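You operate a simulated robot arm through the tools that you are given. There is no shell and no other tool.

You run a simulated two-armed robot. Do the job below in one go: nothing can be reset, and whatever is moved stays where it is left.

## Task
Fit the orange ring on the pink card's pin and the purple ring on pin 3.
Fine: lift the yellow bar first and lower it after. Where these are worked on the way, their far stop is far enough and under half their travel is too little: yellow bar.

Only the result counts: the job must be done as asked and must still hold three seconds after the hand-in. Knocking over, shifting, dropping, spilling or breaking anything else fails it.

## Robot
Two 6-joint arms with two-finger grippers on one trunk that stands fixed in place. Base frame: the origin is at the foot of the trunk, x ahead of it, y to its left, z up. Readings come in m, degrees, newtons and seconds.
The left shoulder is at [0.03, 0.178, 1.138], the right one opposite. With the tool pointing down near the work surface each hand reaches from about 0.54 to 0.8 m from the base axis, measured 20 degrees to its own side. Payload 2.54 kg a hand.
The TCP of each hand is the grasp point between the finger pads, 0.03 m short of the fingertips. In the tool frame z runs along the fingers and y along their closing line. The gripper opens to 0.116 m; its body begins 0.095 m behind the TCP.
Orientation is that of the tool frame in the base frame, as a unit quaternion [w, x, y, z]. With the fingers straight down and closing along the base's y, the tool's x points along the base's -x, its y along +y and its z along -z.

## Interface
- The arms move only by the tool step_arm. It takes "left_deltas", "right_deltas" or both (then of equal length, played together; a hand with none holds still); each is one flat list of numbers, 7 for each row, row after row: the turn, a rotation vector about the tool's x, y, z in degrees, then the shift along the tool's x, y, z in m, then the gripper command, from -1 (fully open) to 1 (shut), values between in proportion. In form: [wx, wy, wz, tx, ty, tz, gripper, wx, wy, wz, tx, ty, tz, gripper, ...]. A call has 1 to 20 rows; each row is the pose to reach, as a shift and turn from the pose commanded when the call began, along the tool's axes at that moment. A row lasts 0.2 s, in which the tool goes at most 0.05 m and 8.6 degrees; a call with a longer step from one row to the next is refused whole, and so is a gripper value outside its range. A pose out of reach is approached as far as the arm can. The call stops where the force on the tool passes 40 N (or 10 N more than at its start, if that is more) or the arm is blocked; 0.2 s more then pass. Each finger travels about 0.153 m/s and halts on what it meets, pressing with about 39 N; the grip force reading is that of the motor and also rises with nothing between the fingers. The clock runs only during rows and for 0.2 s after the last one: add rows that repeat a pose to give the fingers time. The reply holds the time, the measured pose of the TCP, the force on the tool along the base axes, the opening and the grip force, in the units named above and with some noise, with the torque about the TCP (base axes, N m) and any sound that the robot's microphone picked up, and new pictures: "pictures" is both (left out), scene, wrist or none (wrist: the cameras of the hands that moved).
- Cameras (640 x 400 px; columns grow to the right, rows downward): "scene" is now at [0.0337, 0.0189, 1.8449]; the picture's right is [0.28, -0.96, 0.00], its down [-0.83, -0.24, -0.50] and it looks along [0.48, 0.14, -0.87] (base axes); focal length 321 px, centre (320, 200). "left" rides on the left gripper at [0.069, 0.015, -0.122] in its tool frame; the picture's right is [-0.21, 0.98, 0.00], its down [-0.83, -0.18, -0.53] and it looks along [-0.52, -0.11, 0.85] (tool axes); focal length 251 px, centre (320, 200). "right" rides on the right gripper at [0.069, -0.015, -0.122] in its tool frame; the picture's right is [0.21, 0.98, 0.00], its down [-0.83, 0.18, -0.53] and it looks along [-0.52, 0.11, 0.85] (tool axes); focal length 251 px, centre (320, 200). There is no depth. A picture from a camera that has moved, and an enlarged one, comes with that camera's place and axes in the base frame and with its lens.
- move_column(by): moves the trunk up (or, below 0, down) by that many m; the arms and the scene camera ride with it, the base frame stays. It gives what a move gives, with no picture.
- aim_head(pan, tilt): turns the head with the scene camera to pan (to the left, within 143 degrees either way) and tilt (down, from -29 to 69), counted from straight ahead of the robot. It gives what a move gives, and a new picture of the scene camera.
- zoom(camera, box): a new picture of the part [left, top, right, bottom] of that camera's present view, enlarged. The clock stands still meanwhile.
- sign_off(): hands the job in; it is judged then, once.

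Places have to be worked out from the pictures, the camera data and where the tool is seen. Open the grippers and draw the arms clear of the work before you hand the job in, unless the task says otherwise.

The tools are called as a command line: name --argument value ..., lists and objects as JSON in quotes. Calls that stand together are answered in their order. step_arm: Moves the arms, as the interface text tells. Its arguments: {"type":"object","properties":{"left_deltas":{"type":"array","items":{"type":"number"}},"right_deltas":{"type":"array","items":{"type":"number"}},"pictures":{"type":"string","enum":["both","scene","wrist","none"]}},"required":[]} The other tools are called the same way: move_column (by) moves the trunk up or down; aim_head (pan, tilt) turns the head that bears the scene camera; zoom (camera, box) takes an enlarged picture of a part of a camera's view; sign_off () hands the job in.

At the start:

```text
clock: 0.0
left_tcp_pos: [0.3447, 0.3051, 1.2442]
left_tcp_rot: [-0.001, 0.0, 1.0, 0.001]
left_force: [1.2, 0.4, 0.4]
left_torque: [0.0, 0.01, -0.02]
left_finger_gap: 0.1161
left_gripper_force: 0.1
right_tcp_pos: [0.5431, -0.0426, 1.2247]
right_tcp_rot: [0.0, 0.0, 1.0, 0.0]
right_force: [-0.2, -0.2, -0.3]
right_torque: [-0.01, 0.0, -0.01]
right_finger_gap: 0.1163
right_gripper_force: 0.1
trunk travel left (down, up): [-0.35, 0.19]
head pan, tilt (commanded): [16.4, 59.9]
```

scene: 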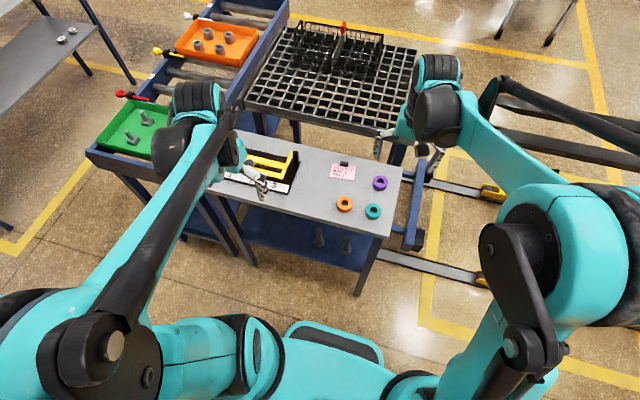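
right: 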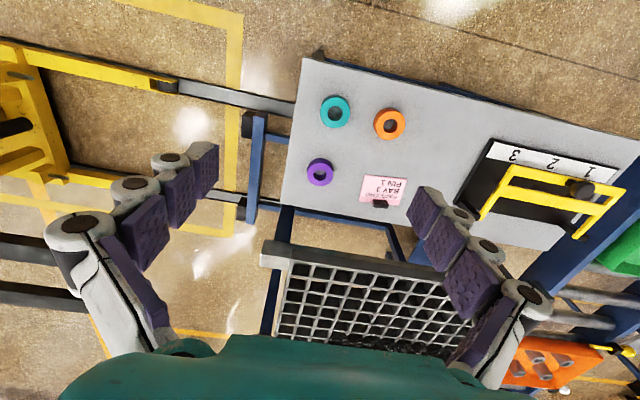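
left: 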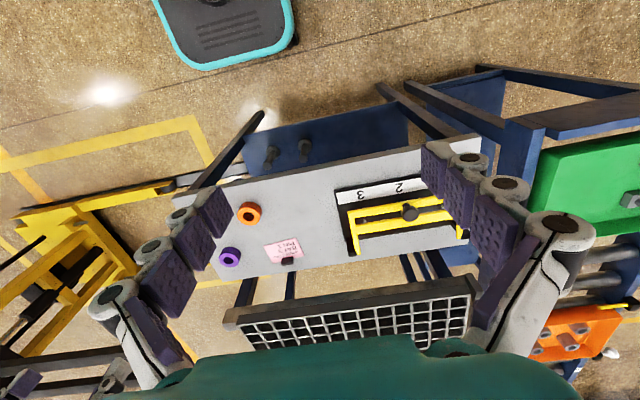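

The table holds purple, orange and teal rings, a pink card and a pin board with a yellow bar. I'll zoom in on these to read the card and understand the fixture.

zoom --camera "right" --box '[440, 120, 640, 245]'

zoom --camera "right" --box '[290, 80, 450, 220]'

zoom --camera "scene" --box '[210, 130, 410, 255]'

zoom --camera "left" --box '[200, 150, 480, 300]'

```text
3.20 times, centred on (540, 182) of right
camera zoom: at [0.4731, -0.0586, 1.3463], right [-0.21, 0.98, 0.0], down [0.83, 0.18, 0.53], along [0.52, 0.11, -0.85], focal length 805 px, centre (-384, 256)
```

zoom: 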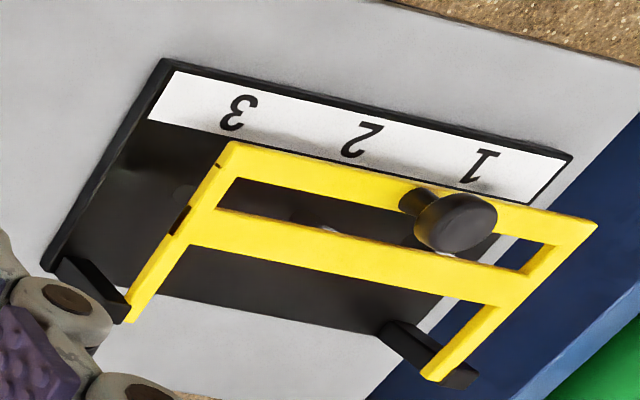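

```text
2.86 times, centred on (370, 150) of right
camera zoom: at [0.4731, -0.0586, 1.3463], right [-0.21, 0.98, 0.0], down [0.83, 0.18, 0.53], along [0.52, 0.11, -0.85], focal length 718 px, centre (177, 343)
```

zoom: 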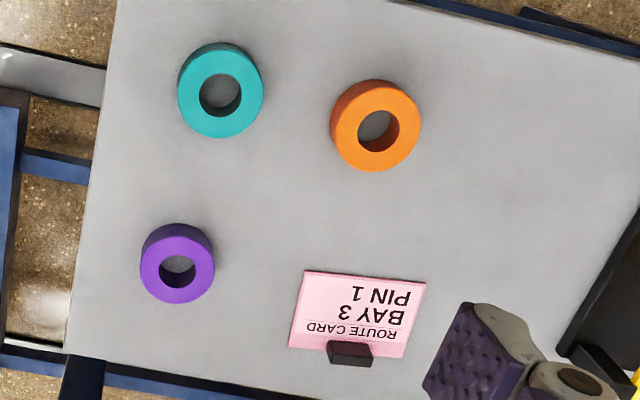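

```text
3.20 times, centred on (310, 192) of scene
camera zoom: at [0.0337, 0.0189, 1.8449], right [0.28, -0.96, 0.0], down [-0.83, -0.24, -0.5], along [0.48, 0.14, -0.87], focal length 1026 px, centre (352, 224)
```

zoom: 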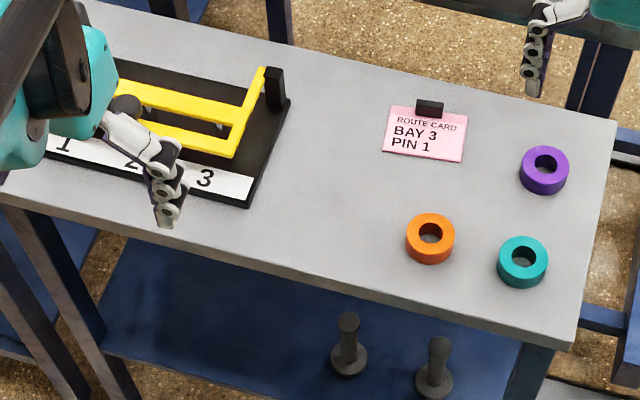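

```text
2.29 times, centred on (340, 225) of left
camera zoom: at [0.2754, 0.3208, 1.3659], right [0.21, 0.98, 0.0], down [0.83, -0.18, 0.53], along [0.52, -0.11, -0.85], focal length 575 px, centre (274, 143)
```

zoom: 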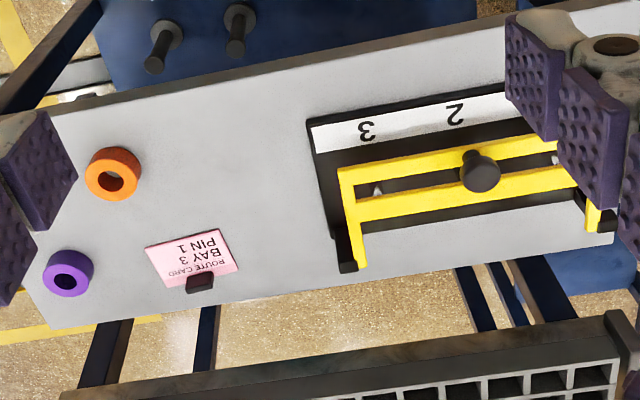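

The card reads BAY 3 / PIN 1, and the board shows pins 1–3 under a yellow gate that seems to hinge on two posts at the far side. I'll shift the left hand to the left so that its camera looks straight at the board and the scene view is clear.

step_arm --left_deltas '[0, 0, 0, 0, 0.04, 0, -1, 0, 0, 0, 0, 0.08, 0, -1, 0, 0, 0, 0, 0.12, 0, -1, 0, 0, 0, 0, 0.16, 0, -1, 0, 0, 0, 0, 0.2, 0, -1, 0, 0, 0, 0, 0.2, 0, -1]' --pictures "both"

```text
clock: 1.4
left_tcp_pos: [0.3464, 0.5063, 1.2475]
left_tcp_rot: [0.0, 0.001, 1.0, 0.001]
left_force: [0.1, -0.8, -0.1]
left_torque: [0.0, 0.01, 0.0]
left_finger_gap: 0.1159
left_gripper_force: 0.0
right_tcp_pos: [0.5416, -0.0436, 1.2241]
right_tcp_rot: [-0.001, 0.0, 1.0, 0.0]
right_force: [0.0, 0.2, -0.4]
right_torque: [0.01, 0.0, 0.03]
right_finger_gap: 0.116
right_gripper_force: 0.2
trunk travel left (down, up): [-0.35, 0.19]
head pan, tilt (commanded): [16.4, 59.9]
camera scene: at [0.0333, 0.0175, 1.8449], right [0.28, -0.96, 0.0], down [-0.83, -0.24, -0.5], along [0.48, 0.14, -0.87], focal length 321 px, centre (320, 200)
camera left: at [0.2766, 0.5211, 1.3696], right [0.21, 0.98, 0.0], down [0.83, -0.18, 0.53], along [0.52, -0.11, -0.85], focal length 251 px, centre (320, 200)
```

scene: 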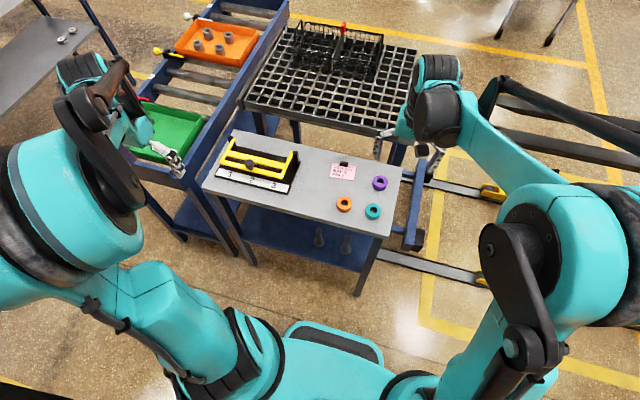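
left: 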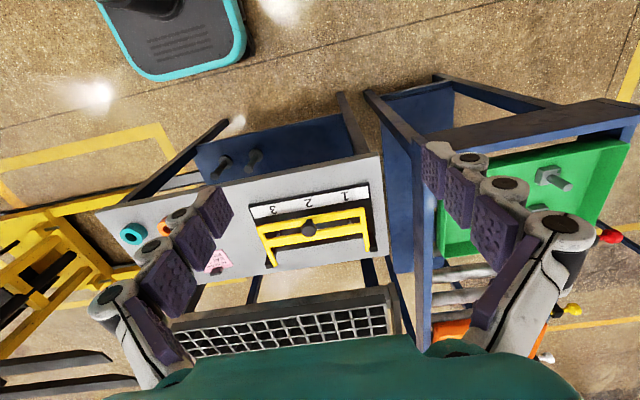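

Both views are now clear of the arm, so I'll enlarge the pin board from each camera.

zoom --camera "scene" --box '[200, 130, 310, 200]'

zoom --camera "left" --box '[230, 170, 390, 270]'

zoom --camera "right" --box '[440, 120, 640, 245]'

zoom --camera "scene" --box '[300, 150, 410, 260]'

```text
5.71 times, centred on (255, 165) of scene
camera zoom: at [0.0333, 0.0175, 1.8449], right [0.28, -0.96, 0.0], down [-0.83, -0.24, -0.5], along [0.48, 0.14, -0.87], focal length 1832 px, centre (691, 400)
```

zoom: 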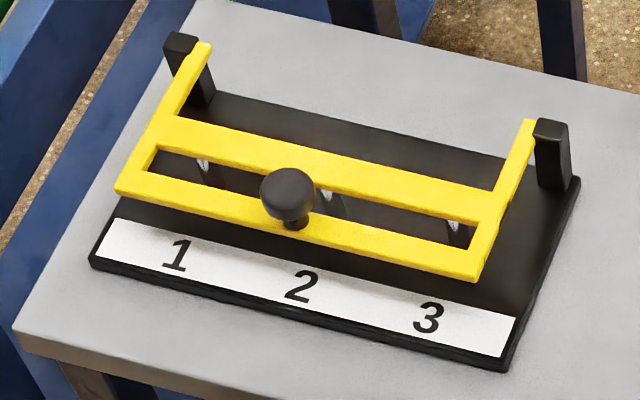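

```text
4.00 times, centred on (310, 220) of left
camera zoom: at [0.2766, 0.5211, 1.3696], right [0.21, 0.98, 0.0], down [0.83, -0.18, 0.53], along [0.52, -0.11, -0.85], focal length 1006 px, centre (360, 120)
```

zoom: 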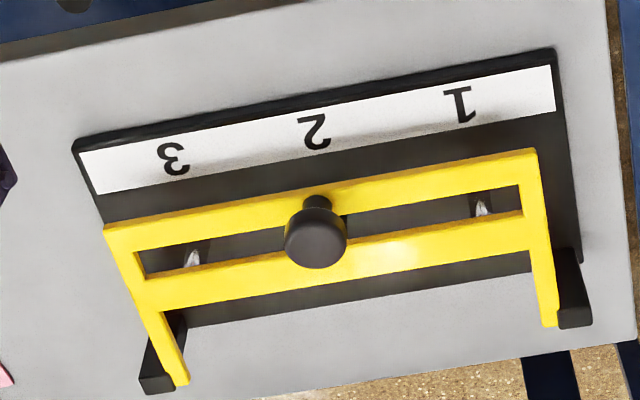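

```text
3.20 times, centred on (540, 182) of right
camera zoom: at [0.4728, -0.0596, 1.3464], right [-0.21, 0.98, 0.0], down [0.83, 0.18, 0.53], along [0.52, 0.12, -0.85], focal length 805 px, centre (-384, 256)
```

zoom: 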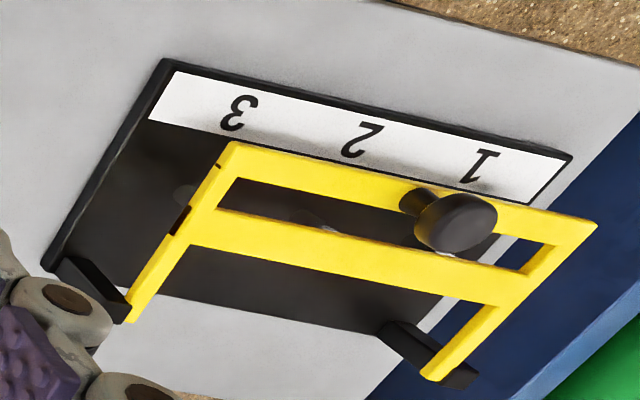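

```text
3.64 times, centred on (355, 205) of scene
camera zoom: at [0.0333, 0.0175, 1.8449], right [0.28, -0.96, 0.0], down [-0.83, -0.24, -0.5], along [0.48, 0.14, -0.87], focal length 1166 px, centre (193, 182)
```

zoom: 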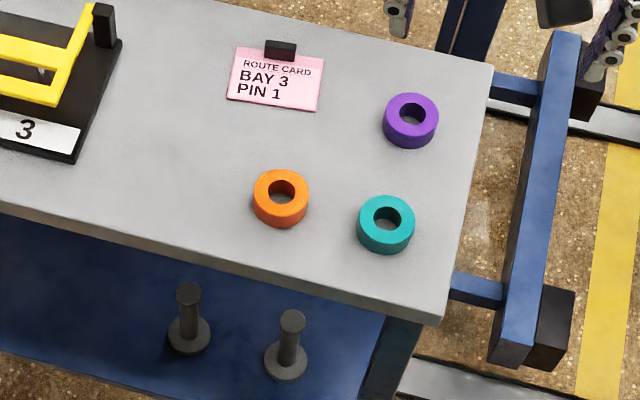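

From triangulation I judge the knob at about (0.591, 0.431, 0.963), the frame top at z≈0.936, the hinge line at x≈0.70, and the pins at x≈0.631 with y≈0.517 / 0.431 / 0.345. I'll bring the left hand above the knob to check, and draw the right arm back out of the way.

step_arm --left_deltas '[0, 0, 0, -0.0245, -0.0075, 0.017, -1, 0, 0, 0, -0.049, -0.015, 0.034, -1, 0, 0, 0, -0.0735, -0.0225, 0.051, -1, 0, 0, 0, -0.098, -0.03, 0.068, -1, 0, 0, 0, -0.1225, -0.0375, 0.085, -1, 0, 0, 0, -0.147, -0.045, 0.102, -1, 0, 0, 0, -0.1715, -0.0525, 0.119, -1, 0, 0, 0, -0.196, -0.06, 0.136, -1, 0, 0, 0, -0.2205, -0.0675, 0.153, -1, 0, 0, 0, -0.245, -0.075, 0.165, -1, 0, 0, 0, -0.245, -0.075, 0.165, -1]' --right_deltas '[0, 0, 0, 0.015, -0.03, 0, -1, 0, 0, 0, 0.03, -0.06, 0, -1, 0, 0, 0, 0.045, -0.09, 0, -1, 0, 0, 0, 0.06, -0.12, 0, -1, 0, 0, 0, 0.075, -0.15, 0, -1, 0, 0, 0, 0.09, -0.18, 0, -1, 0, 0, 0, 0.105, -0.21, 0, -1, 0, 0, 0, 0.12, -0.24, 0, -1, 0, 0, 0, 0.135, -0.27, 0, -1, 0, 0, 0, 0.15, -0.3, 0, -1, 0, 0, 0, 0.15, -0.3, 0, -1]' --pictures "both"

```text
clock: 3.8
left_tcp_pos: [0.5906, 0.4314, 1.0812]
left_tcp_rot: [0.0, 0.0, 1.0, 0.0]
left_force: [-0.4, 0.2, -0.4]
left_torque: [-0.04, 0.0, 0.01]
left_finger_gap: 0.1161
left_gripper_force: 0.1
right_tcp_pos: [0.391, -0.3408, 1.2247]
right_tcp_rot: [0.0, 0.0, 1.0, 0.0]
right_force: [-0.2, 0.1, 0.2]
right_torque: [0.01, -0.01, -0.03]
right_finger_gap: 0.116
right_gripper_force: 0.1
trunk travel left (down, up): [-0.35, 0.19]
head pan, tilt (commanded): [16.4, 59.9]
camera scene: at [0.033, 0.0197, 1.8449], right [0.28, -0.96, 0.0], down [-0.83, -0.24, -0.5], along [0.48, 0.14, -0.87], focal length 321 px, centre (320, 200)
camera right: at [0.3223, -0.3574, 1.3469], right [-0.21, 0.98, 0.0], down [0.83, 0.18, 0.53], along [0.52, 0.11, -0.85], focal length 251 px, centre (320, 200)
camera left: at [0.5201, 0.4473, 1.2031], right [0.21, 0.98, 0.0], down [0.83, -0.18, 0.53], along [0.52, -0.11, -0.85], focal length 251 px, centre (320, 200)
```

scene: 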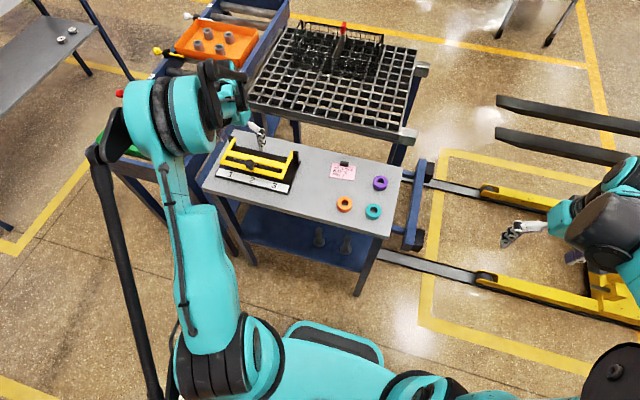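
right: 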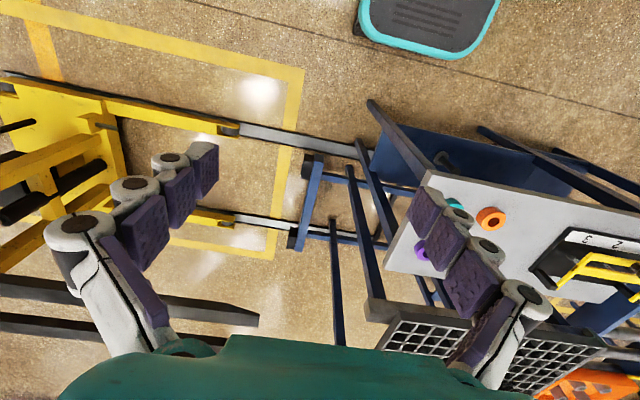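
left: 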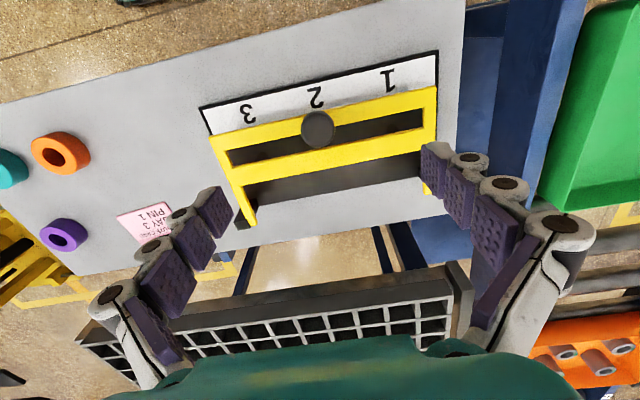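

The new view agrees: the knob centre is at about (0.590, 0.431, 0.962), right under the TCP, and the frame top is at about 0.937. I'll descend so the fingertips stay about 1 cm above the frame, then close on the knob.

step_arm --left_deltas '[0, 0, 0, 0, 0, 0.03, -1, 0, 0, 0, 0, 0, 0.06, -1, 0, 0, 0, 0, 0, 0.09, -1, 0, 0, 0, 0, 0, 0.103, -1, 0, 0, 0, 0, 0, 0.103, -1, 0, 0, 0, 0, 0, 0.103, -0.2]' --pictures "wrist"

zoom --camera "scene" --box '[200, 110, 320, 200]'

```text
clock: 5.2
left_tcp_pos: [0.5903, 0.4297, 0.9757]
left_tcp_rot: [0.0, 0.0, 1.0, 0.0]
left_force: [-0.1, -0.7, -0.1]
left_torque: [0.01, 0.0, -0.01]
left_finger_gap: 0.0695
left_gripper_force: 0.1
right_tcp_pos: [0.3926, -0.3418, 1.2237]
right_tcp_rot: [0.0, 0.0, 1.0, 0.0]
right_force: [-0.3, -0.1, 0.5]
right_torque: [0.02, 0.0, 0.02]
right_finger_gap: 0.1158
right_gripper_force: 0.1
trunk travel left (down, up): [-0.35, 0.19]
head pan, tilt (commanded): [16.4, 59.9]
camera left: at [0.5205, 0.4451, 1.0977], right [0.21, 0.98, 0.0], down [0.83, -0.18, 0.53], along [0.52, -0.11, -0.85], focal length 251 px, centre (320, 200)
```

left: 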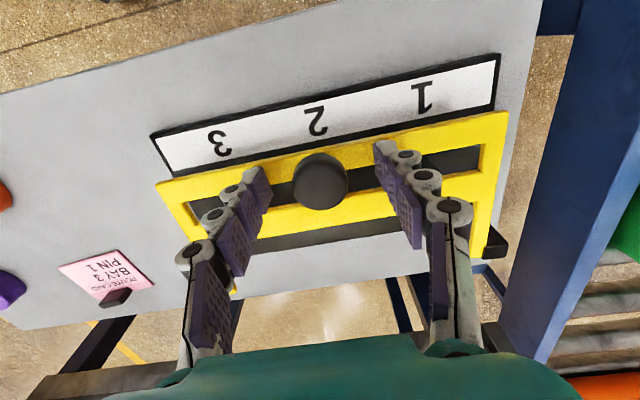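

```text
4.44 times, centred on (260, 155) of scene
camera zoom: at [0.034, 0.0191, 1.8449], right [0.28, -0.96, 0.0], down [-0.83, -0.24, -0.5], along [0.48, 0.14, -0.87], focal length 1425 px, centre (587, 400)
```

zoom: 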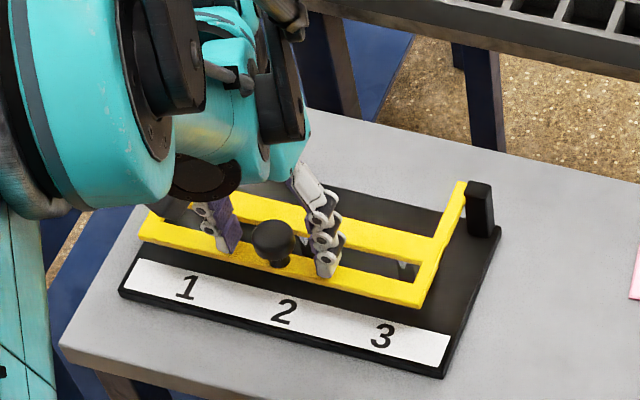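

The knob sits between the pads on the TCP axis, as projected. I'll close the gripper on it.

step_arm --left_deltas '[0, 0, 0, 0, 0, 0, 0.3, 0, 0, 0, 0, 0, 0, 1, 0, 0, 0, 0, 0, 0, 1]' --pictures "wrist"

```text
clock: 6.0
left_tcp_pos: [0.5898, 0.4303, 0.9758]
left_tcp_rot: [0.0, 0.0, 1.0, 0.001]
left_force: [1.1, 3.1, 3.6]
left_torque: [0.02, -0.02, -0.01]
left_finger_gap: 0.0306
left_gripper_force: 44.9
right_tcp_pos: [0.3924, -0.3416, 1.2241]
right_tcp_rot: [0.0, -0.001, 1.0, 0.0]
right_force: [1.0, -0.1, -0.3]
right_torque: [-0.03, 0.01, 0.0]
right_finger_gap: 0.1158
right_gripper_force: 0.0
trunk travel left (down, up): [-0.35, 0.19]
head pan, tilt (commanded): [16.4, 59.9]
camera left: at [0.5202, 0.4454, 1.098], right [0.21, 0.98, 0.0], down [0.83, -0.18, 0.53], along [0.52, -0.11, -0.85], focal length 251 px, centre (320, 200)
```

left: 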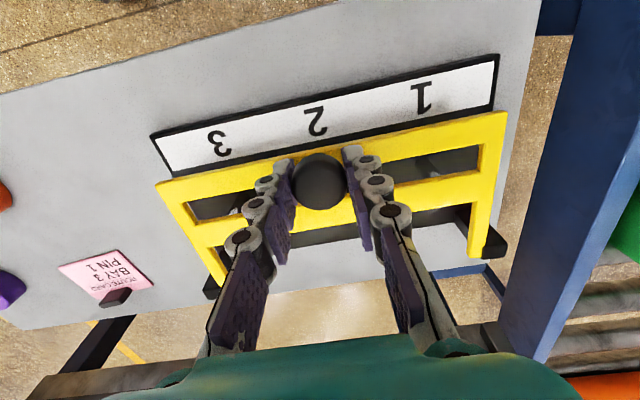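

The knob is held with the gap at 0.031. I'll start a gentle arc about the hinge at about (0.70, 0.93), first up to about 24°, and watch the forces.

step_arm --left_deltas '[0, 0, 0, -0.0025, 0, -0.0075, 1, 0, 0, 0, -0.0055, 0, -0.015, 1, 0, 0, 0, -0.009, 0, -0.022, 1, 0, 0, 0, -0.0131, 0, -0.0291, 1, 0, 0, 0, -0.0176, 0, -0.0357, 1, 0, 0, 0, -0.0225, 0, -0.042, 1]' --pictures "both"

zoom --camera "scene" --box '[200, 110, 320, 200]'

```text
clock: 7.4
left_tcp_pos: [0.609, 0.43, 1.0196]
left_tcp_rot: [0.0, -0.001, 1.0, 0.001]
left_force: [-18.8, -4.6, -2.6]
left_torque: [-0.13, 1.54, 0.03]
left_finger_gap: 0.0306
left_gripper_force: 45.3
right_tcp_pos: [0.3905, -0.3418, 1.2256]
right_tcp_rot: [0.001, 0.0, 1.0, 0.0]
right_force: [0.0, -1.1, -0.4]
right_torque: [-0.03, 0.01, 0.0]
right_finger_gap: 0.116
right_gripper_force: 0.1
trunk travel left (down, up): [-0.35, 0.19]
head pan, tilt (commanded): [16.4, 59.9]
camera scene: at [0.0308, 0.0183, 1.845], right [0.28, -0.96, 0.0], down [-0.83, -0.24, -0.5], along [0.48, 0.14, -0.86], focal length 321 px, centre (320, 200)
camera left: at [0.5407, 0.4454, 1.1408], right [0.21, 0.98, 0.0], down [0.83, -0.18, 0.53], along [0.52, -0.11, -0.85], focal length 251 px, centre (320, 200)
```

scene: 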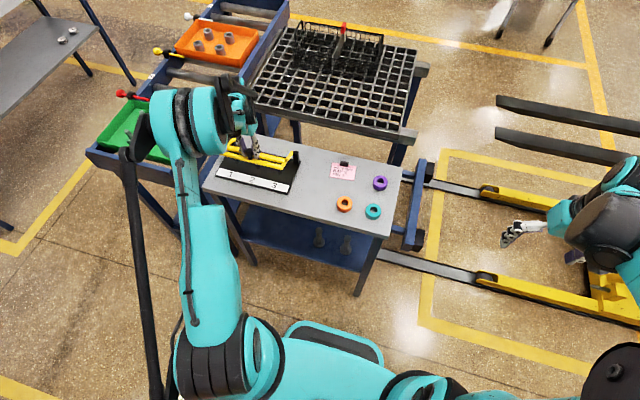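
left: 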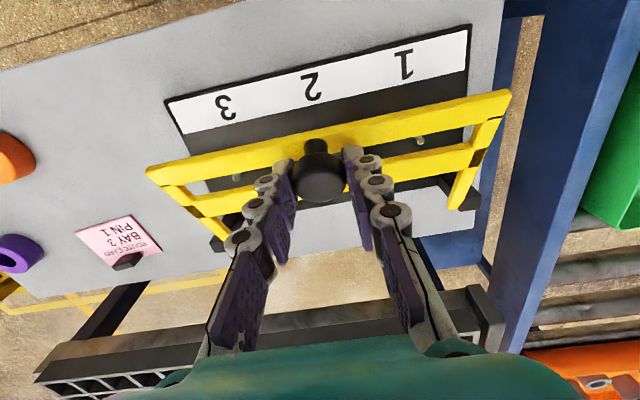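

```text
4.44 times, centred on (260, 155) of scene
camera zoom: at [0.0308, 0.0183, 1.845], right [0.28, -0.96, 0.0], down [-0.83, -0.24, -0.5], along [0.48, 0.14, -0.86], focal length 1425 px, centre (587, 400)
```

zoom: 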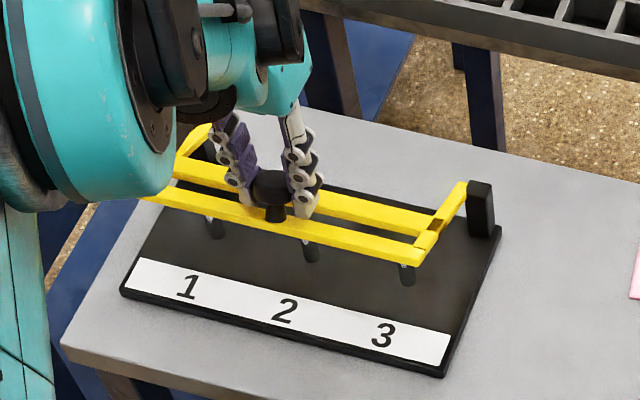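

The frame is swinging up about its far posts with a moderate −19 N in x, so my arc leads a bit too far forward. I'll look closely at the frame before going on.

zoom --camera "scene" --box '[220, 130, 310, 190]'

zoom --camera "left" --box '[130, 60, 530, 290]'

```text
6.67 times, centred on (265, 160) of scene
camera zoom: at [0.0308, 0.0183, 1.845], right [0.28, -0.96, 0.0], down [-0.83, -0.24, -0.5], along [0.48, 0.14, -0.86], focal length 2137 px, centre (687, 467)
```

zoom: 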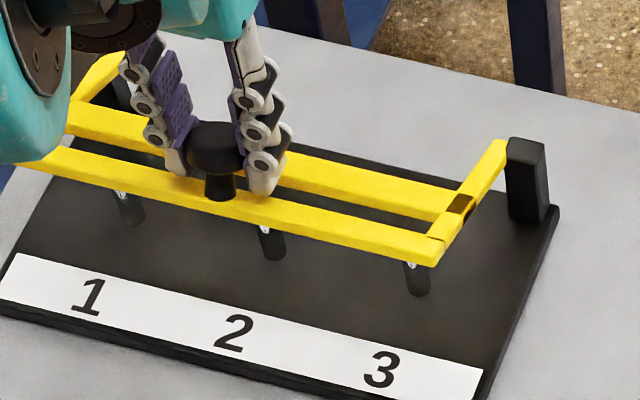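

```text
1.60 times, centred on (330, 175) of left
camera zoom: at [0.5407, 0.4454, 1.1408], right [0.21, 0.98, 0.0], down [0.83, -0.18, 0.53], along [0.52, -0.11, -0.85], focal length 402 px, centre (304, 240)
```

zoom: 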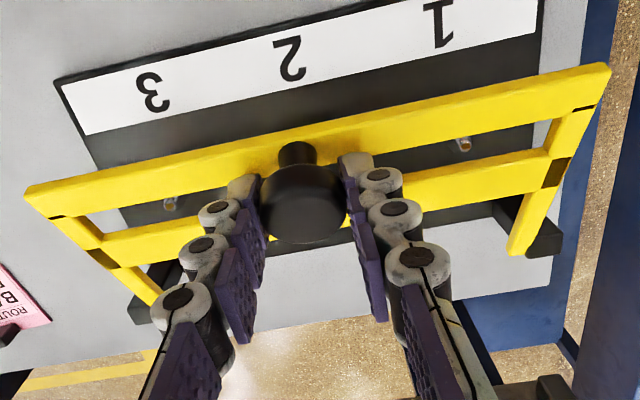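

The gate is a single rotating frame with a cap knob on a stem, and the dark patches are just joints. I'll continue the arc with a refined hinge estimate of about (0.7025, 0.9385), to about 56°.

step_arm --left_deltas '[0, 0, 0, -0.002, 0, -0.0075, 1, 0, 0, 0, -0.0071, 0, -0.0141, 1, 0, 0, 0, -0.0128, 0, -0.0197, 1, 0, 0, 0, -0.0189, 0, -0.0248, 1, 0, 0, 0, -0.0254, 0, -0.0295, 1, 0, 0, 0, -0.0322, 0, -0.0338, 1, 0, 0, 0, -0.0393, 0, -0.0376, 1, 0, 0, 0, -0.0466, 0, -0.0409, 1]' --pictures "both"

zoom --camera "scene" --box '[220, 130, 310, 190]'

```text
clock: 9.2
left_tcp_pos: [0.6583, 0.4303, 1.0597]
left_tcp_rot: [0.001, -0.001, 1.0, 0.001]
left_force: [-11.3, -3.2, -2.6]
left_torque: [-0.08, 1.44, 0.02]
left_finger_gap: 0.0303
left_gripper_force: 44.9
right_tcp_pos: [0.3908, -0.3426, 1.2238]
right_tcp_rot: [0.0, 0.0, 1.0, 0.0]
right_force: [-0.9, -0.6, 0.1]
right_torque: [0.0, 0.02, 0.03]
right_finger_gap: 0.116
right_gripper_force: 0.1
trunk travel left (down, up): [-0.35, 0.19]
head pan, tilt (commanded): [16.4, 59.9]
camera scene: at [0.0323, 0.0184, 1.8449], right [0.28, -0.96, 0.0], down [-0.83, -0.24, -0.5], along [0.48, 0.14, -0.87], focal length 321 px, centre (320, 200)
camera left: at [0.5891, 0.4455, 1.1815], right [0.21, 0.98, 0.0], down [0.83, -0.18, 0.53], along [0.52, -0.11, -0.85], focal length 251 px, centre (320, 200)
```

scene: 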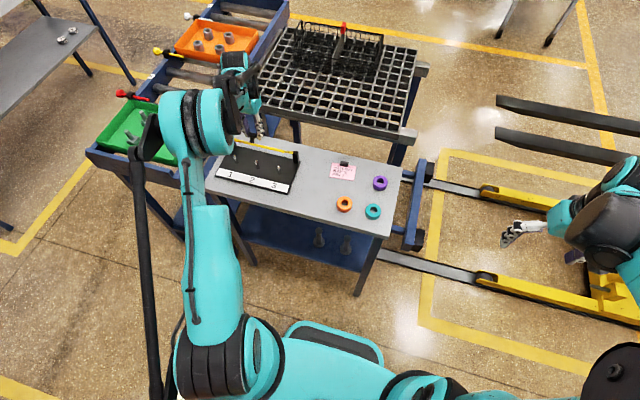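
left: 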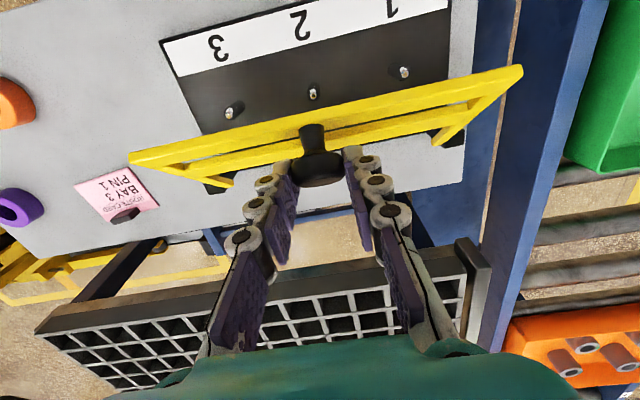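

```text
6.67 times, centred on (265, 160) of scene
camera zoom: at [0.0323, 0.0184, 1.8449], right [0.28, -0.96, 0.0], down [-0.83, -0.24, -0.5], along [0.48, 0.14, -0.87], focal length 2137 px, centre (687, 467)
```

zoom: 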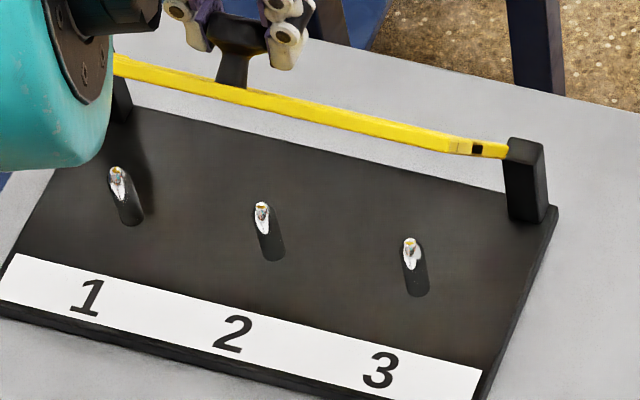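

The frame is at roughly 56° and the measured positions match my arc well. The −11 N mostly comes from the knob turning in the pads. I'll continue to about 88° while tilting the hand slightly forward for reach.

step_arm --left_deltas '[0, -1, 0, -0.0073, 0, -0.0028, 1, 0, -2, 0, -0.0147, 0, -0.005, 1, 0, -3, 0, -0.0224, 0, -0.0067, 1, 0, -4, 0, -0.0301, 0, -0.0079, 1, 0, -5, 0, -0.0378, 0, -0.0085, 1, 0, -6, 0, -0.0456, 0, -0.0085, 1, 0, -7, 0, -0.0534, 0, -0.0079, 1, 0, -8, 0, -0.061, 0, -0.0067, 1]' --pictures "both"

zoom --camera "scene" --box '[220, 120, 310, 180]'

```text
clock: 11.0
left_tcp_pos: [0.7198, 0.4303, 1.0675]
left_tcp_rot: [0.071, 0.0, 0.997, 0.001]
left_force: [-8.8, -1.7, 12.4]
left_torque: [-0.03, 1.35, 0.17]
left_finger_gap: 0.0303
left_gripper_force: 45.5
right_tcp_pos: [0.3912, -0.3425, 1.2248]
right_tcp_rot: [0.001, 0.0, 1.0, 0.0]
right_force: [-0.9, -0.6, -0.7]
right_torque: [-0.04, 0.02, 0.0]
right_finger_gap: 0.1162
right_gripper_force: 0.0
trunk travel left (down, up): [-0.35, 0.19]
head pan, tilt (commanded): [16.4, 59.9]
camera scene: at [0.031, 0.0174, 1.845], right [0.28, -0.96, 0.0], down [-0.83, -0.24, -0.5], along [0.48, 0.14, -0.86], focal length 321 px, centre (320, 200)
camera left: at [0.6344, 0.4455, 1.178], right [0.21, 0.98, 0.03], down [0.74, -0.18, 0.65], along [0.64, -0.11, -0.76], focal length 251 px, centre (320, 200)
```

scene: 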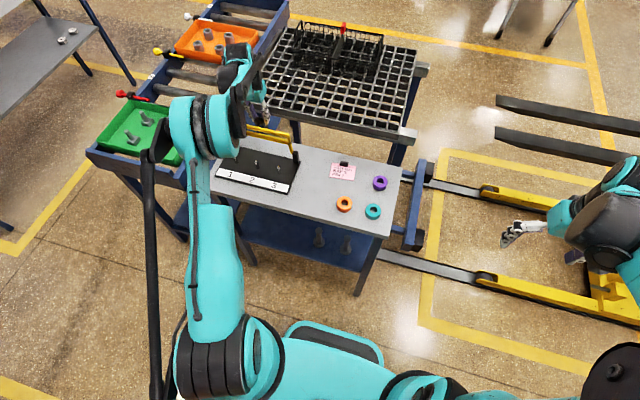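
left: 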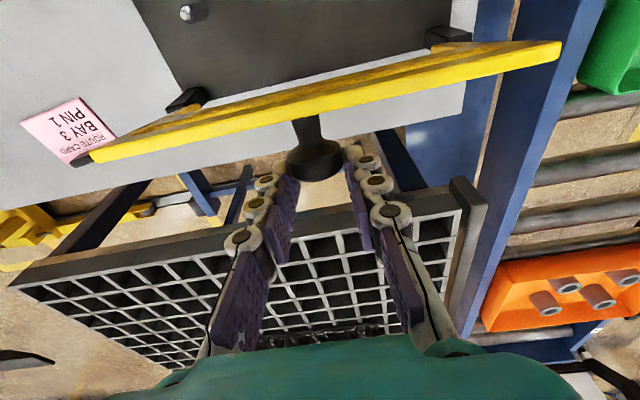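

```text
6.67 times, centred on (265, 150) of scene
camera zoom: at [0.031, 0.0174, 1.845], right [0.28, -0.96, 0.0], down [-0.83, -0.24, -0.5], along [0.48, 0.14, -0.86], focal length 2137 px, centre (687, 533)
```

zoom: 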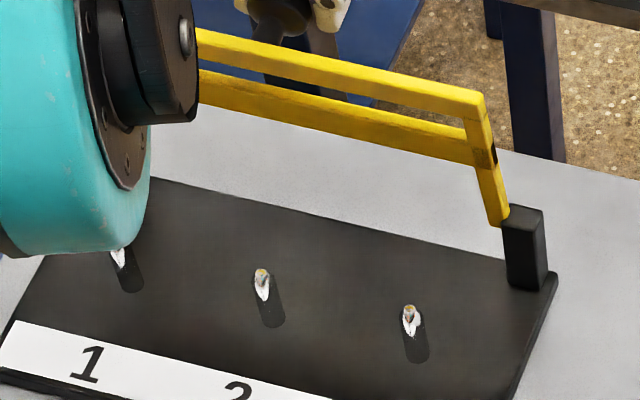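

The frame is about upright (88°) and the hand tracks well. I'll go on slowly past vertical toward the far stop, tilting the hand a little further and watching the force.

step_arm --left_deltas '[0, -2, 0, -0.0072, 0, 0.0022, 1, 0, -4, 0, -0.0141, 0, 0.005, 1, 0, -6, 0, -0.0209, 0, 0.0083, 1, 0, -8, 0, -0.0272, 0, 0.0126, 1]' --pictures "both"

zoom --camera "scene" --box '[220, 120, 310, 180]'

```text
clock: 12.0
left_tcp_pos: [0.7483, 0.4299, 1.0593]
left_tcp_rot: [0.14, 0.0, 0.99, 0.0]
left_force: [-10.4, -4.7, 1.7]
left_torque: [-0.05, 1.41, 0.02]
left_finger_gap: 0.0304
left_gripper_force: 45.4
right_tcp_pos: [0.3904, -0.3425, 1.2245]
right_tcp_rot: [0.0, 0.0, 1.0, 0.0]
right_force: [0.0, 0.5, 0.3]
right_torque: [-0.03, 0.02, -0.01]
right_finger_gap: 0.116
right_gripper_force: 0.1
trunk travel left (down, up): [-0.35, 0.19]
head pan, tilt (commanded): [16.4, 59.9]
camera scene: at [0.0317, 0.018, 1.8449], right [0.28, -0.96, 0.0], down [-0.83, -0.24, -0.5], along [0.48, 0.14, -0.86], focal length 321 px, centre (320, 200)
camera left: at [0.647, 0.4455, 1.1566], right [0.21, 0.98, 0.06], down [0.65, -0.18, 0.74], along [0.74, -0.11, -0.67], focal length 251 px, centre (320, 200)
```

scene: 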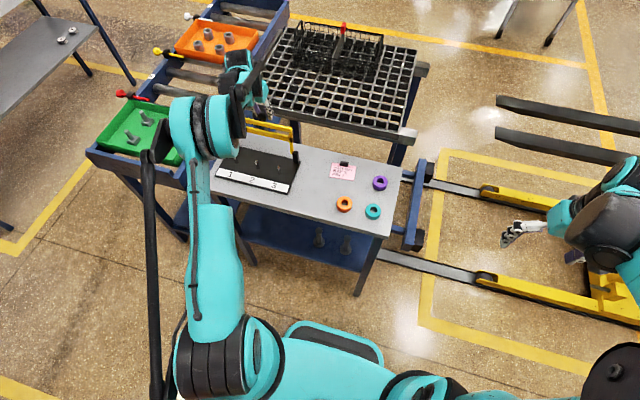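
left: 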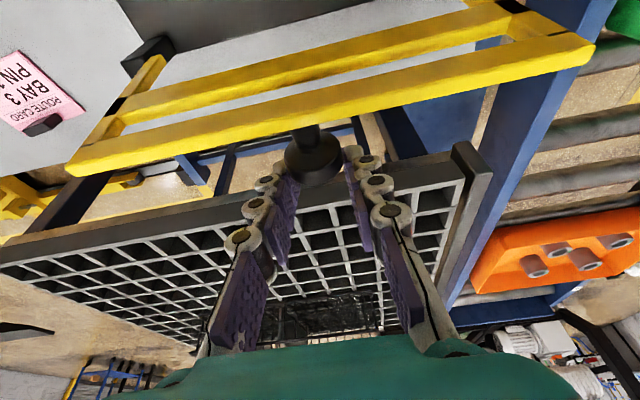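

```text
6.67 times, centred on (265, 150) of scene
camera zoom: at [0.0317, 0.018, 1.8449], right [0.28, -0.96, 0.0], down [-0.83, -0.24, -0.5], along [0.48, 0.14, -0.86], focal length 2137 px, centre (687, 533)
```

zoom: 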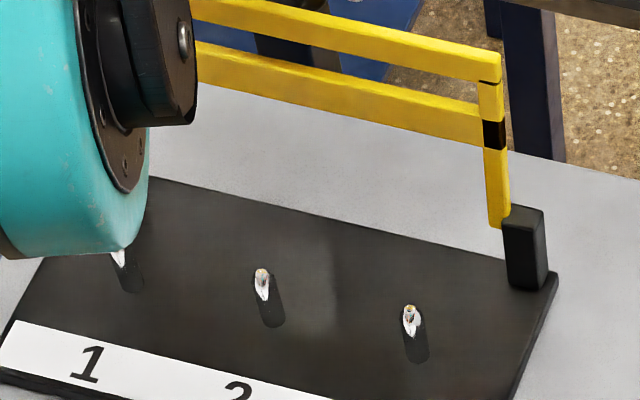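

The frame is now at about 104° with no stop felt yet: the torque is still just knob friction and Fz is about 2 N. I'll keep going in small steps toward 120°; the force limit will halt the call at the stop.

step_arm --left_deltas '[0, 0, 0, -0.0058, 0, 0.0055, 1, 0, 0, 0, -0.0112, 0, 0.0114, 1]' --pictures "both"

zoom --camera "scene" --box '[220, 120, 310, 180]'

```text
clock: 12.6
left_tcp_pos: [0.758, 0.4296, 1.0523]
left_tcp_rot: [0.141, 0.0, 0.99, 0.001]
left_force: [-17.0, -3.2, 15.7]
left_torque: [0.13, 0.99, 0.02]
left_finger_gap: 0.0303
left_gripper_force: 45.2
right_tcp_pos: [0.3888, -0.3425, 1.2257]
right_tcp_rot: [0.001, 0.0, 1.0, -0.001]
right_force: [0.0, 0.0, 0.0]
right_torque: [-0.02, 0.01, -0.02]
right_finger_gap: 0.1162
right_gripper_force: 0.0
trunk travel left (down, up): [-0.35, 0.19]
head pan, tilt (commanded): [16.4, 59.9]
camera scene: at [0.0281, 0.0173, 1.8451], right [0.28, -0.96, 0.0], down [-0.83, -0.24, -0.5], along [0.48, 0.14, -0.86], focal length 321 px, centre (320, 200)
camera left: at [0.6583, 0.4453, 1.1502], right [0.2, 0.98, 0.06], down [0.64, -0.18, 0.74], along [0.74, -0.11, -0.67], focal length 251 px, centre (320, 200)
```

scene: 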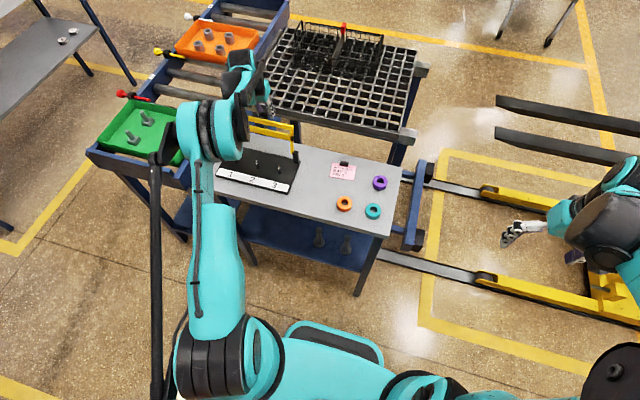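
left: 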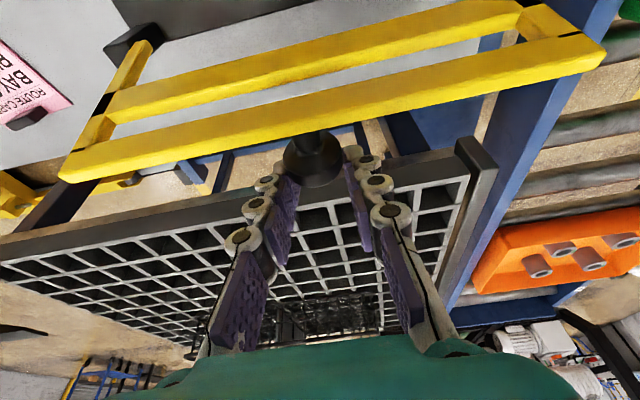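

```text
6.67 times, centred on (265, 150) of scene
camera zoom: at [0.0281, 0.0173, 1.8451], right [0.28, -0.96, 0.0], down [-0.83, -0.24, -0.5], along [0.48, 0.14, -0.86], focal length 2137 px, centre (687, 533)
```

zoom: 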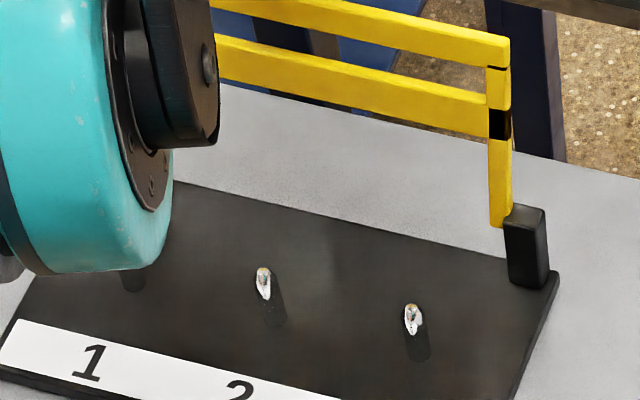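

The hand is lagging about 4 mm and the resistance has doubled, so the gate seems to be at its far stop at about 110°, past vertical and well beyond half its travel. I'll open the fingers and check that it stays.

step_arm --left_deltas '[0, 0, 0, -0.0075, 0, 0.008, 0.5, 0, 0, 0, -0.0075, 0, 0.008, -0.2, 0, 0, 0, -0.0075, 0, 0.008, -1, 0, 0, 0, -0.0075, 0, 0.008, -1]' --pictures "both"

zoom --camera "scene" --box '[220, 120, 310, 180]'

```text
clock: 13.6
left_tcp_pos: [0.7734, 0.4303, 1.0444]
left_tcp_rot: [0.138, 0.0, 0.99, 0.001]
left_force: [-0.2, -0.5, 0.0]
left_torque: [-0.01, 0.03, -0.02]
left_finger_gap: 0.116
left_gripper_force: 0.1
right_tcp_pos: [0.3929, -0.3421, 1.2237]
right_tcp_rot: [0.0, 0.0, 1.0, 0.0]
right_force: [-0.5, 0.1, -0.6]
right_torque: [-0.01, 0.02, 0.06]
right_finger_gap: 0.1159
right_gripper_force: 0.1
trunk travel left (down, up): [-0.35, 0.19]
head pan, tilt (commanded): [16.4, 59.9]
camera scene: at [0.035, 0.0193, 1.8448], right [0.28, -0.96, 0.0], down [-0.83, -0.24, -0.5], along [0.48, 0.14, -0.87], focal length 321 px, centre (320, 200)
camera left: at [0.6733, 0.4468, 1.1414], right [0.21, 0.98, 0.06], down [0.65, -0.18, 0.74], along [0.73, -0.11, -0.67], focal length 251 px, centre (320, 200)
```

scene: 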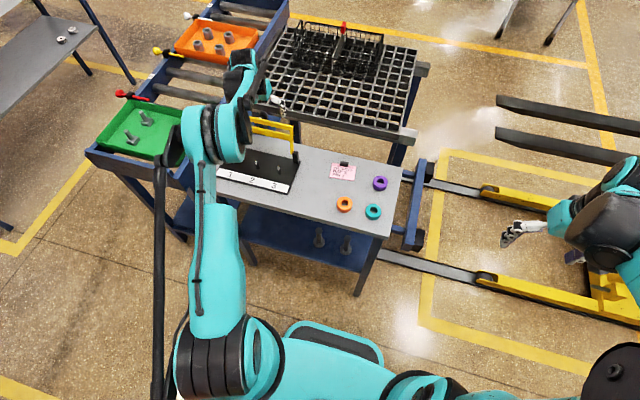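
left: 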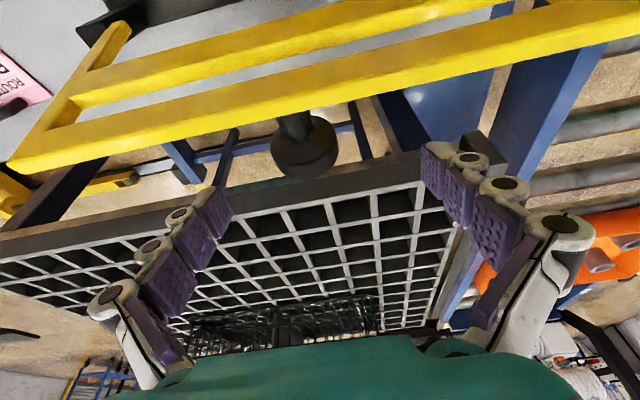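

```text
6.67 times, centred on (265, 150) of scene
camera zoom: at [0.035, 0.0193, 1.8448], right [0.28, -0.96, 0.0], down [-0.83, -0.24, -0.5], along [0.48, 0.14, -0.87], focal length 2137 px, centre (687, 533)
```

zoom: 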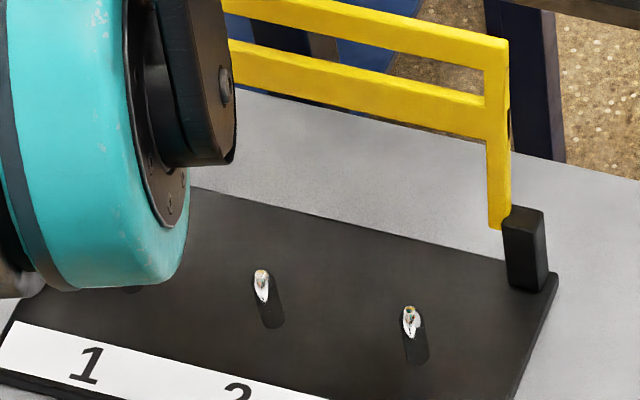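

The gate stays open on its own at about 110° and the hand is free. I'll lift straight up, go back over the frame, level the hand, and take it above the ring area for a good look.

step_arm --left_deltas '[0, 0, 0, -0.011, 0, -0.0385, -1, 0, 0, 0, -0.022, 0, -0.0769, -1, 0, 0, 0, -0.0303, 0, -0.1057, -1, 0, 1.6, 0, -0.0041, -0.033, -0.1132, -1, 0, 3.2, 0, 0.0222, -0.066, -0.1207, -1, 0, 4.8, 0, 0.0484, -0.099, -0.1283, -1, 0, 6.4, 0, 0.0747, -0.132, -0.1358, -1, 0, 8, 0, 0.1009, -0.165, -0.1433, -1, 0, 9.6, 0, 0.1271, -0.198, -0.1508, -1, 0, 11.2, 0, 0.1534, -0.231, -0.1583, -1, 0, 12.8, 0, 0.1796, -0.264, -0.1659, -1, 0, 14.4, 0, 0.2059, -0.297, -0.1734, -1, 0, 16, 0, 0.2321, -0.33, -0.1809, -1, 0, 16, 0, 0.2321, -0.33, -0.1809, -1]' --pictures "both"

zoom --camera "scene" --box '[200, 110, 320, 200]'

zoom --camera "left" --box '[200, 80, 460, 260]'

```text
clock: 16.6
left_tcp_pos: [0.5001, 0.1031, 1.1521]
left_tcp_rot: [0.0, 0.0, 1.0, 0.0]
left_force: [-0.2, -0.5, -0.2]
left_torque: [0.0, 0.0, 0.06]
left_finger_gap: 0.116
left_gripper_force: 0.1
right_tcp_pos: [0.3926, -0.3415, 1.2245]
right_tcp_rot: [-0.001, 0.001, 1.0, 0.0]
right_force: [0.2, -0.2, 0.1]
right_torque: [0.01, -0.01, 0.0]
right_finger_gap: 0.1158
right_gripper_force: 0.0
trunk travel left (down, up): [-0.35, 0.19]
head pan, tilt (commanded): [16.4, 59.9]
camera scene: at [0.0344, 0.0196, 1.8448], right [0.28, -0.96, 0.0], down [-0.83, -0.24, -0.5], along [0.48, 0.14, -0.87], focal length 321 px, centre (320, 200)
camera left: at [0.4315, 0.1183, 1.2741], right [0.21, 0.98, 0.0], down [0.83, -0.18, 0.53], along [0.52, -0.11, -0.85], focal length 251 px, centre (320, 200)
```

scene: 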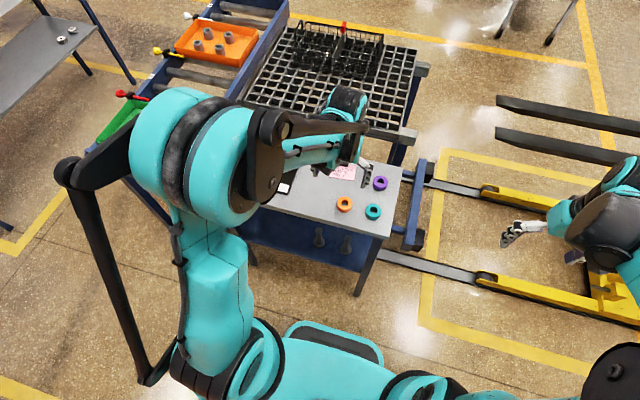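
left: 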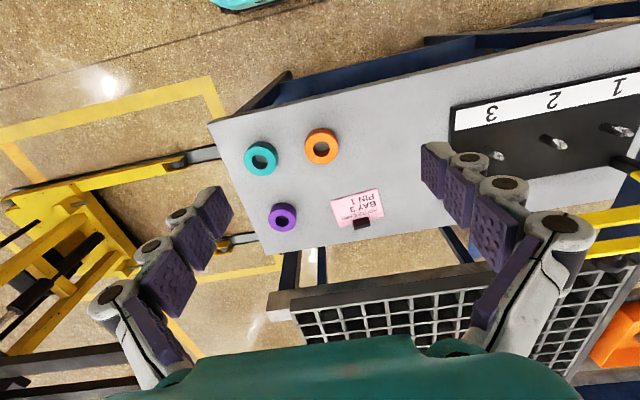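

```text
4.44 times, centred on (260, 155) of scene
camera zoom: at [0.0344, 0.0196, 1.8448], right [0.28, -0.96, 0.0], down [-0.83, -0.24, -0.5], along [0.48, 0.14, -0.87], focal length 1425 px, centre (587, 400)
```

zoom: 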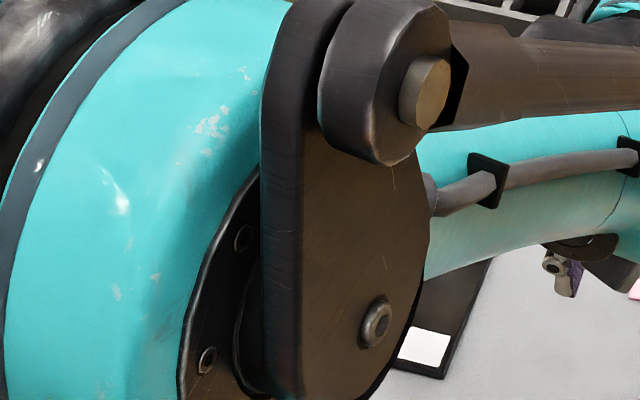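

```text
2.22 times, centred on (330, 170) of left
camera zoom: at [0.4315, 0.1183, 1.2741], right [0.21, 0.98, 0.0], down [0.83, -0.18, 0.53], along [0.52, -0.11, -0.85], focal length 559 px, centre (298, 267)
```

zoom: 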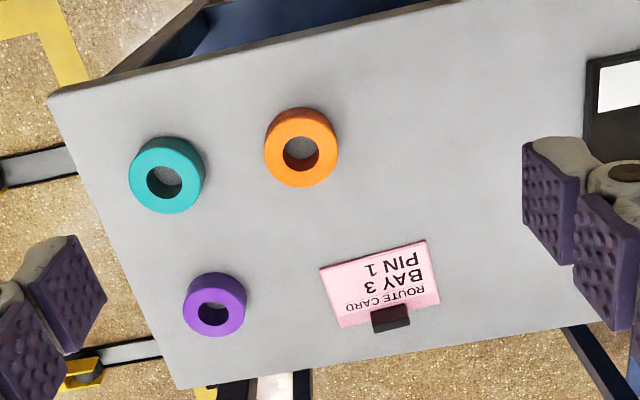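

The rings resolve well: orange at about (0.571, 0.091) with its top at z≈0.892, teal at (0.570, −0.010), purple at (0.690, −0.009), and the table at about 0.871. I'll bring the left hand above the orange ring with the fingers partly open, so the teal ring isn't touched.

step_arm --left_deltas '[0, 0, 0, -0.012, -0.002, 0.032, -0.4655, 0, 0, 0, -0.024, -0.004, 0.064, -0.4655, 0, 0, 0, -0.036, -0.006, 0.096, -0.4655, 0, 0, 0, -0.048, -0.008, 0.128, -0.4655, 0, 0, 0, -0.06, -0.01, 0.16, -0.4655, 0, 0, 0, -0.071, -0.012, 0.192, -0.4655, 0, 0, 0, -0.071, -0.012, 0.192, -0.4655]' --pictures "wrist"

zoom --camera "left" --box '[220, 60, 420, 260]'

```text
clock: 18.2
left_tcp_pos: [0.5679, 0.0918, 0.9616]
left_tcp_rot: [0.001, 0.0, 1.0, 0.001]
left_force: [-0.7, 0.8, -0.4]
left_torque: [0.0, 0.0, 0.02]
left_finger_gap: 0.085
left_gripper_force: 0.1
right_tcp_pos: [0.3919, -0.3415, 1.225]
right_tcp_rot: [-0.001, 0.0, 1.0, 0.0]
right_force: [-0.9, 0.2, -0.2]
right_torque: [0.0, -0.03, 0.03]
right_finger_gap: 0.1161
right_gripper_force: 0.1
trunk travel left (down, up): [-0.35, 0.19]
head pan, tilt (commanded): [16.4, 59.9]
camera left: at [0.4986, 0.1073, 1.0823], right [0.21, 0.98, 0.0], down [0.83, -0.18, 0.53], along [0.52, -0.11, -0.85], focal length 251 px, centre (320, 200)
```

left: 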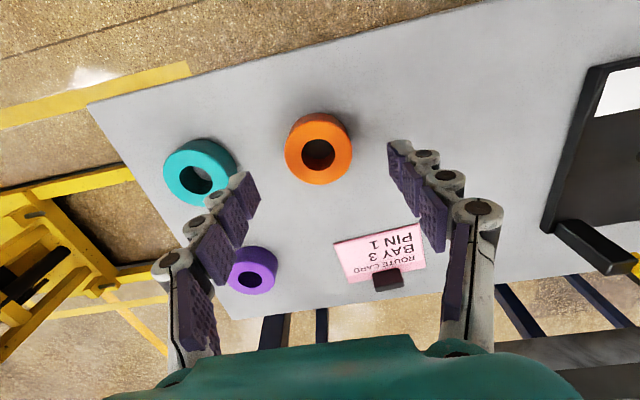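

```text
2.00 times, centred on (320, 160) of left
camera zoom: at [0.4986, 0.1073, 1.0823], right [0.21, 0.98, 0.0], down [0.83, -0.18, 0.53], along [0.52, -0.11, -0.85], focal length 503 px, centre (320, 280)
```

zoom: 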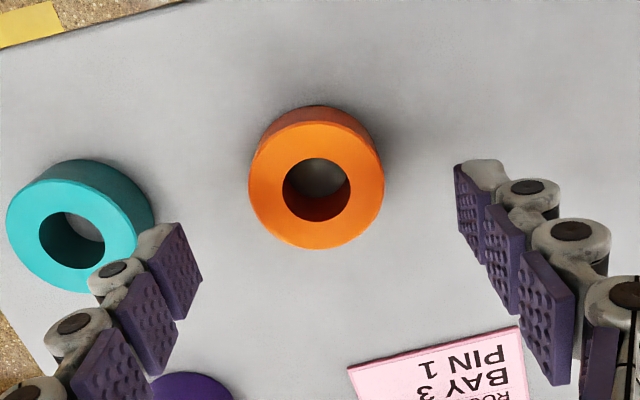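

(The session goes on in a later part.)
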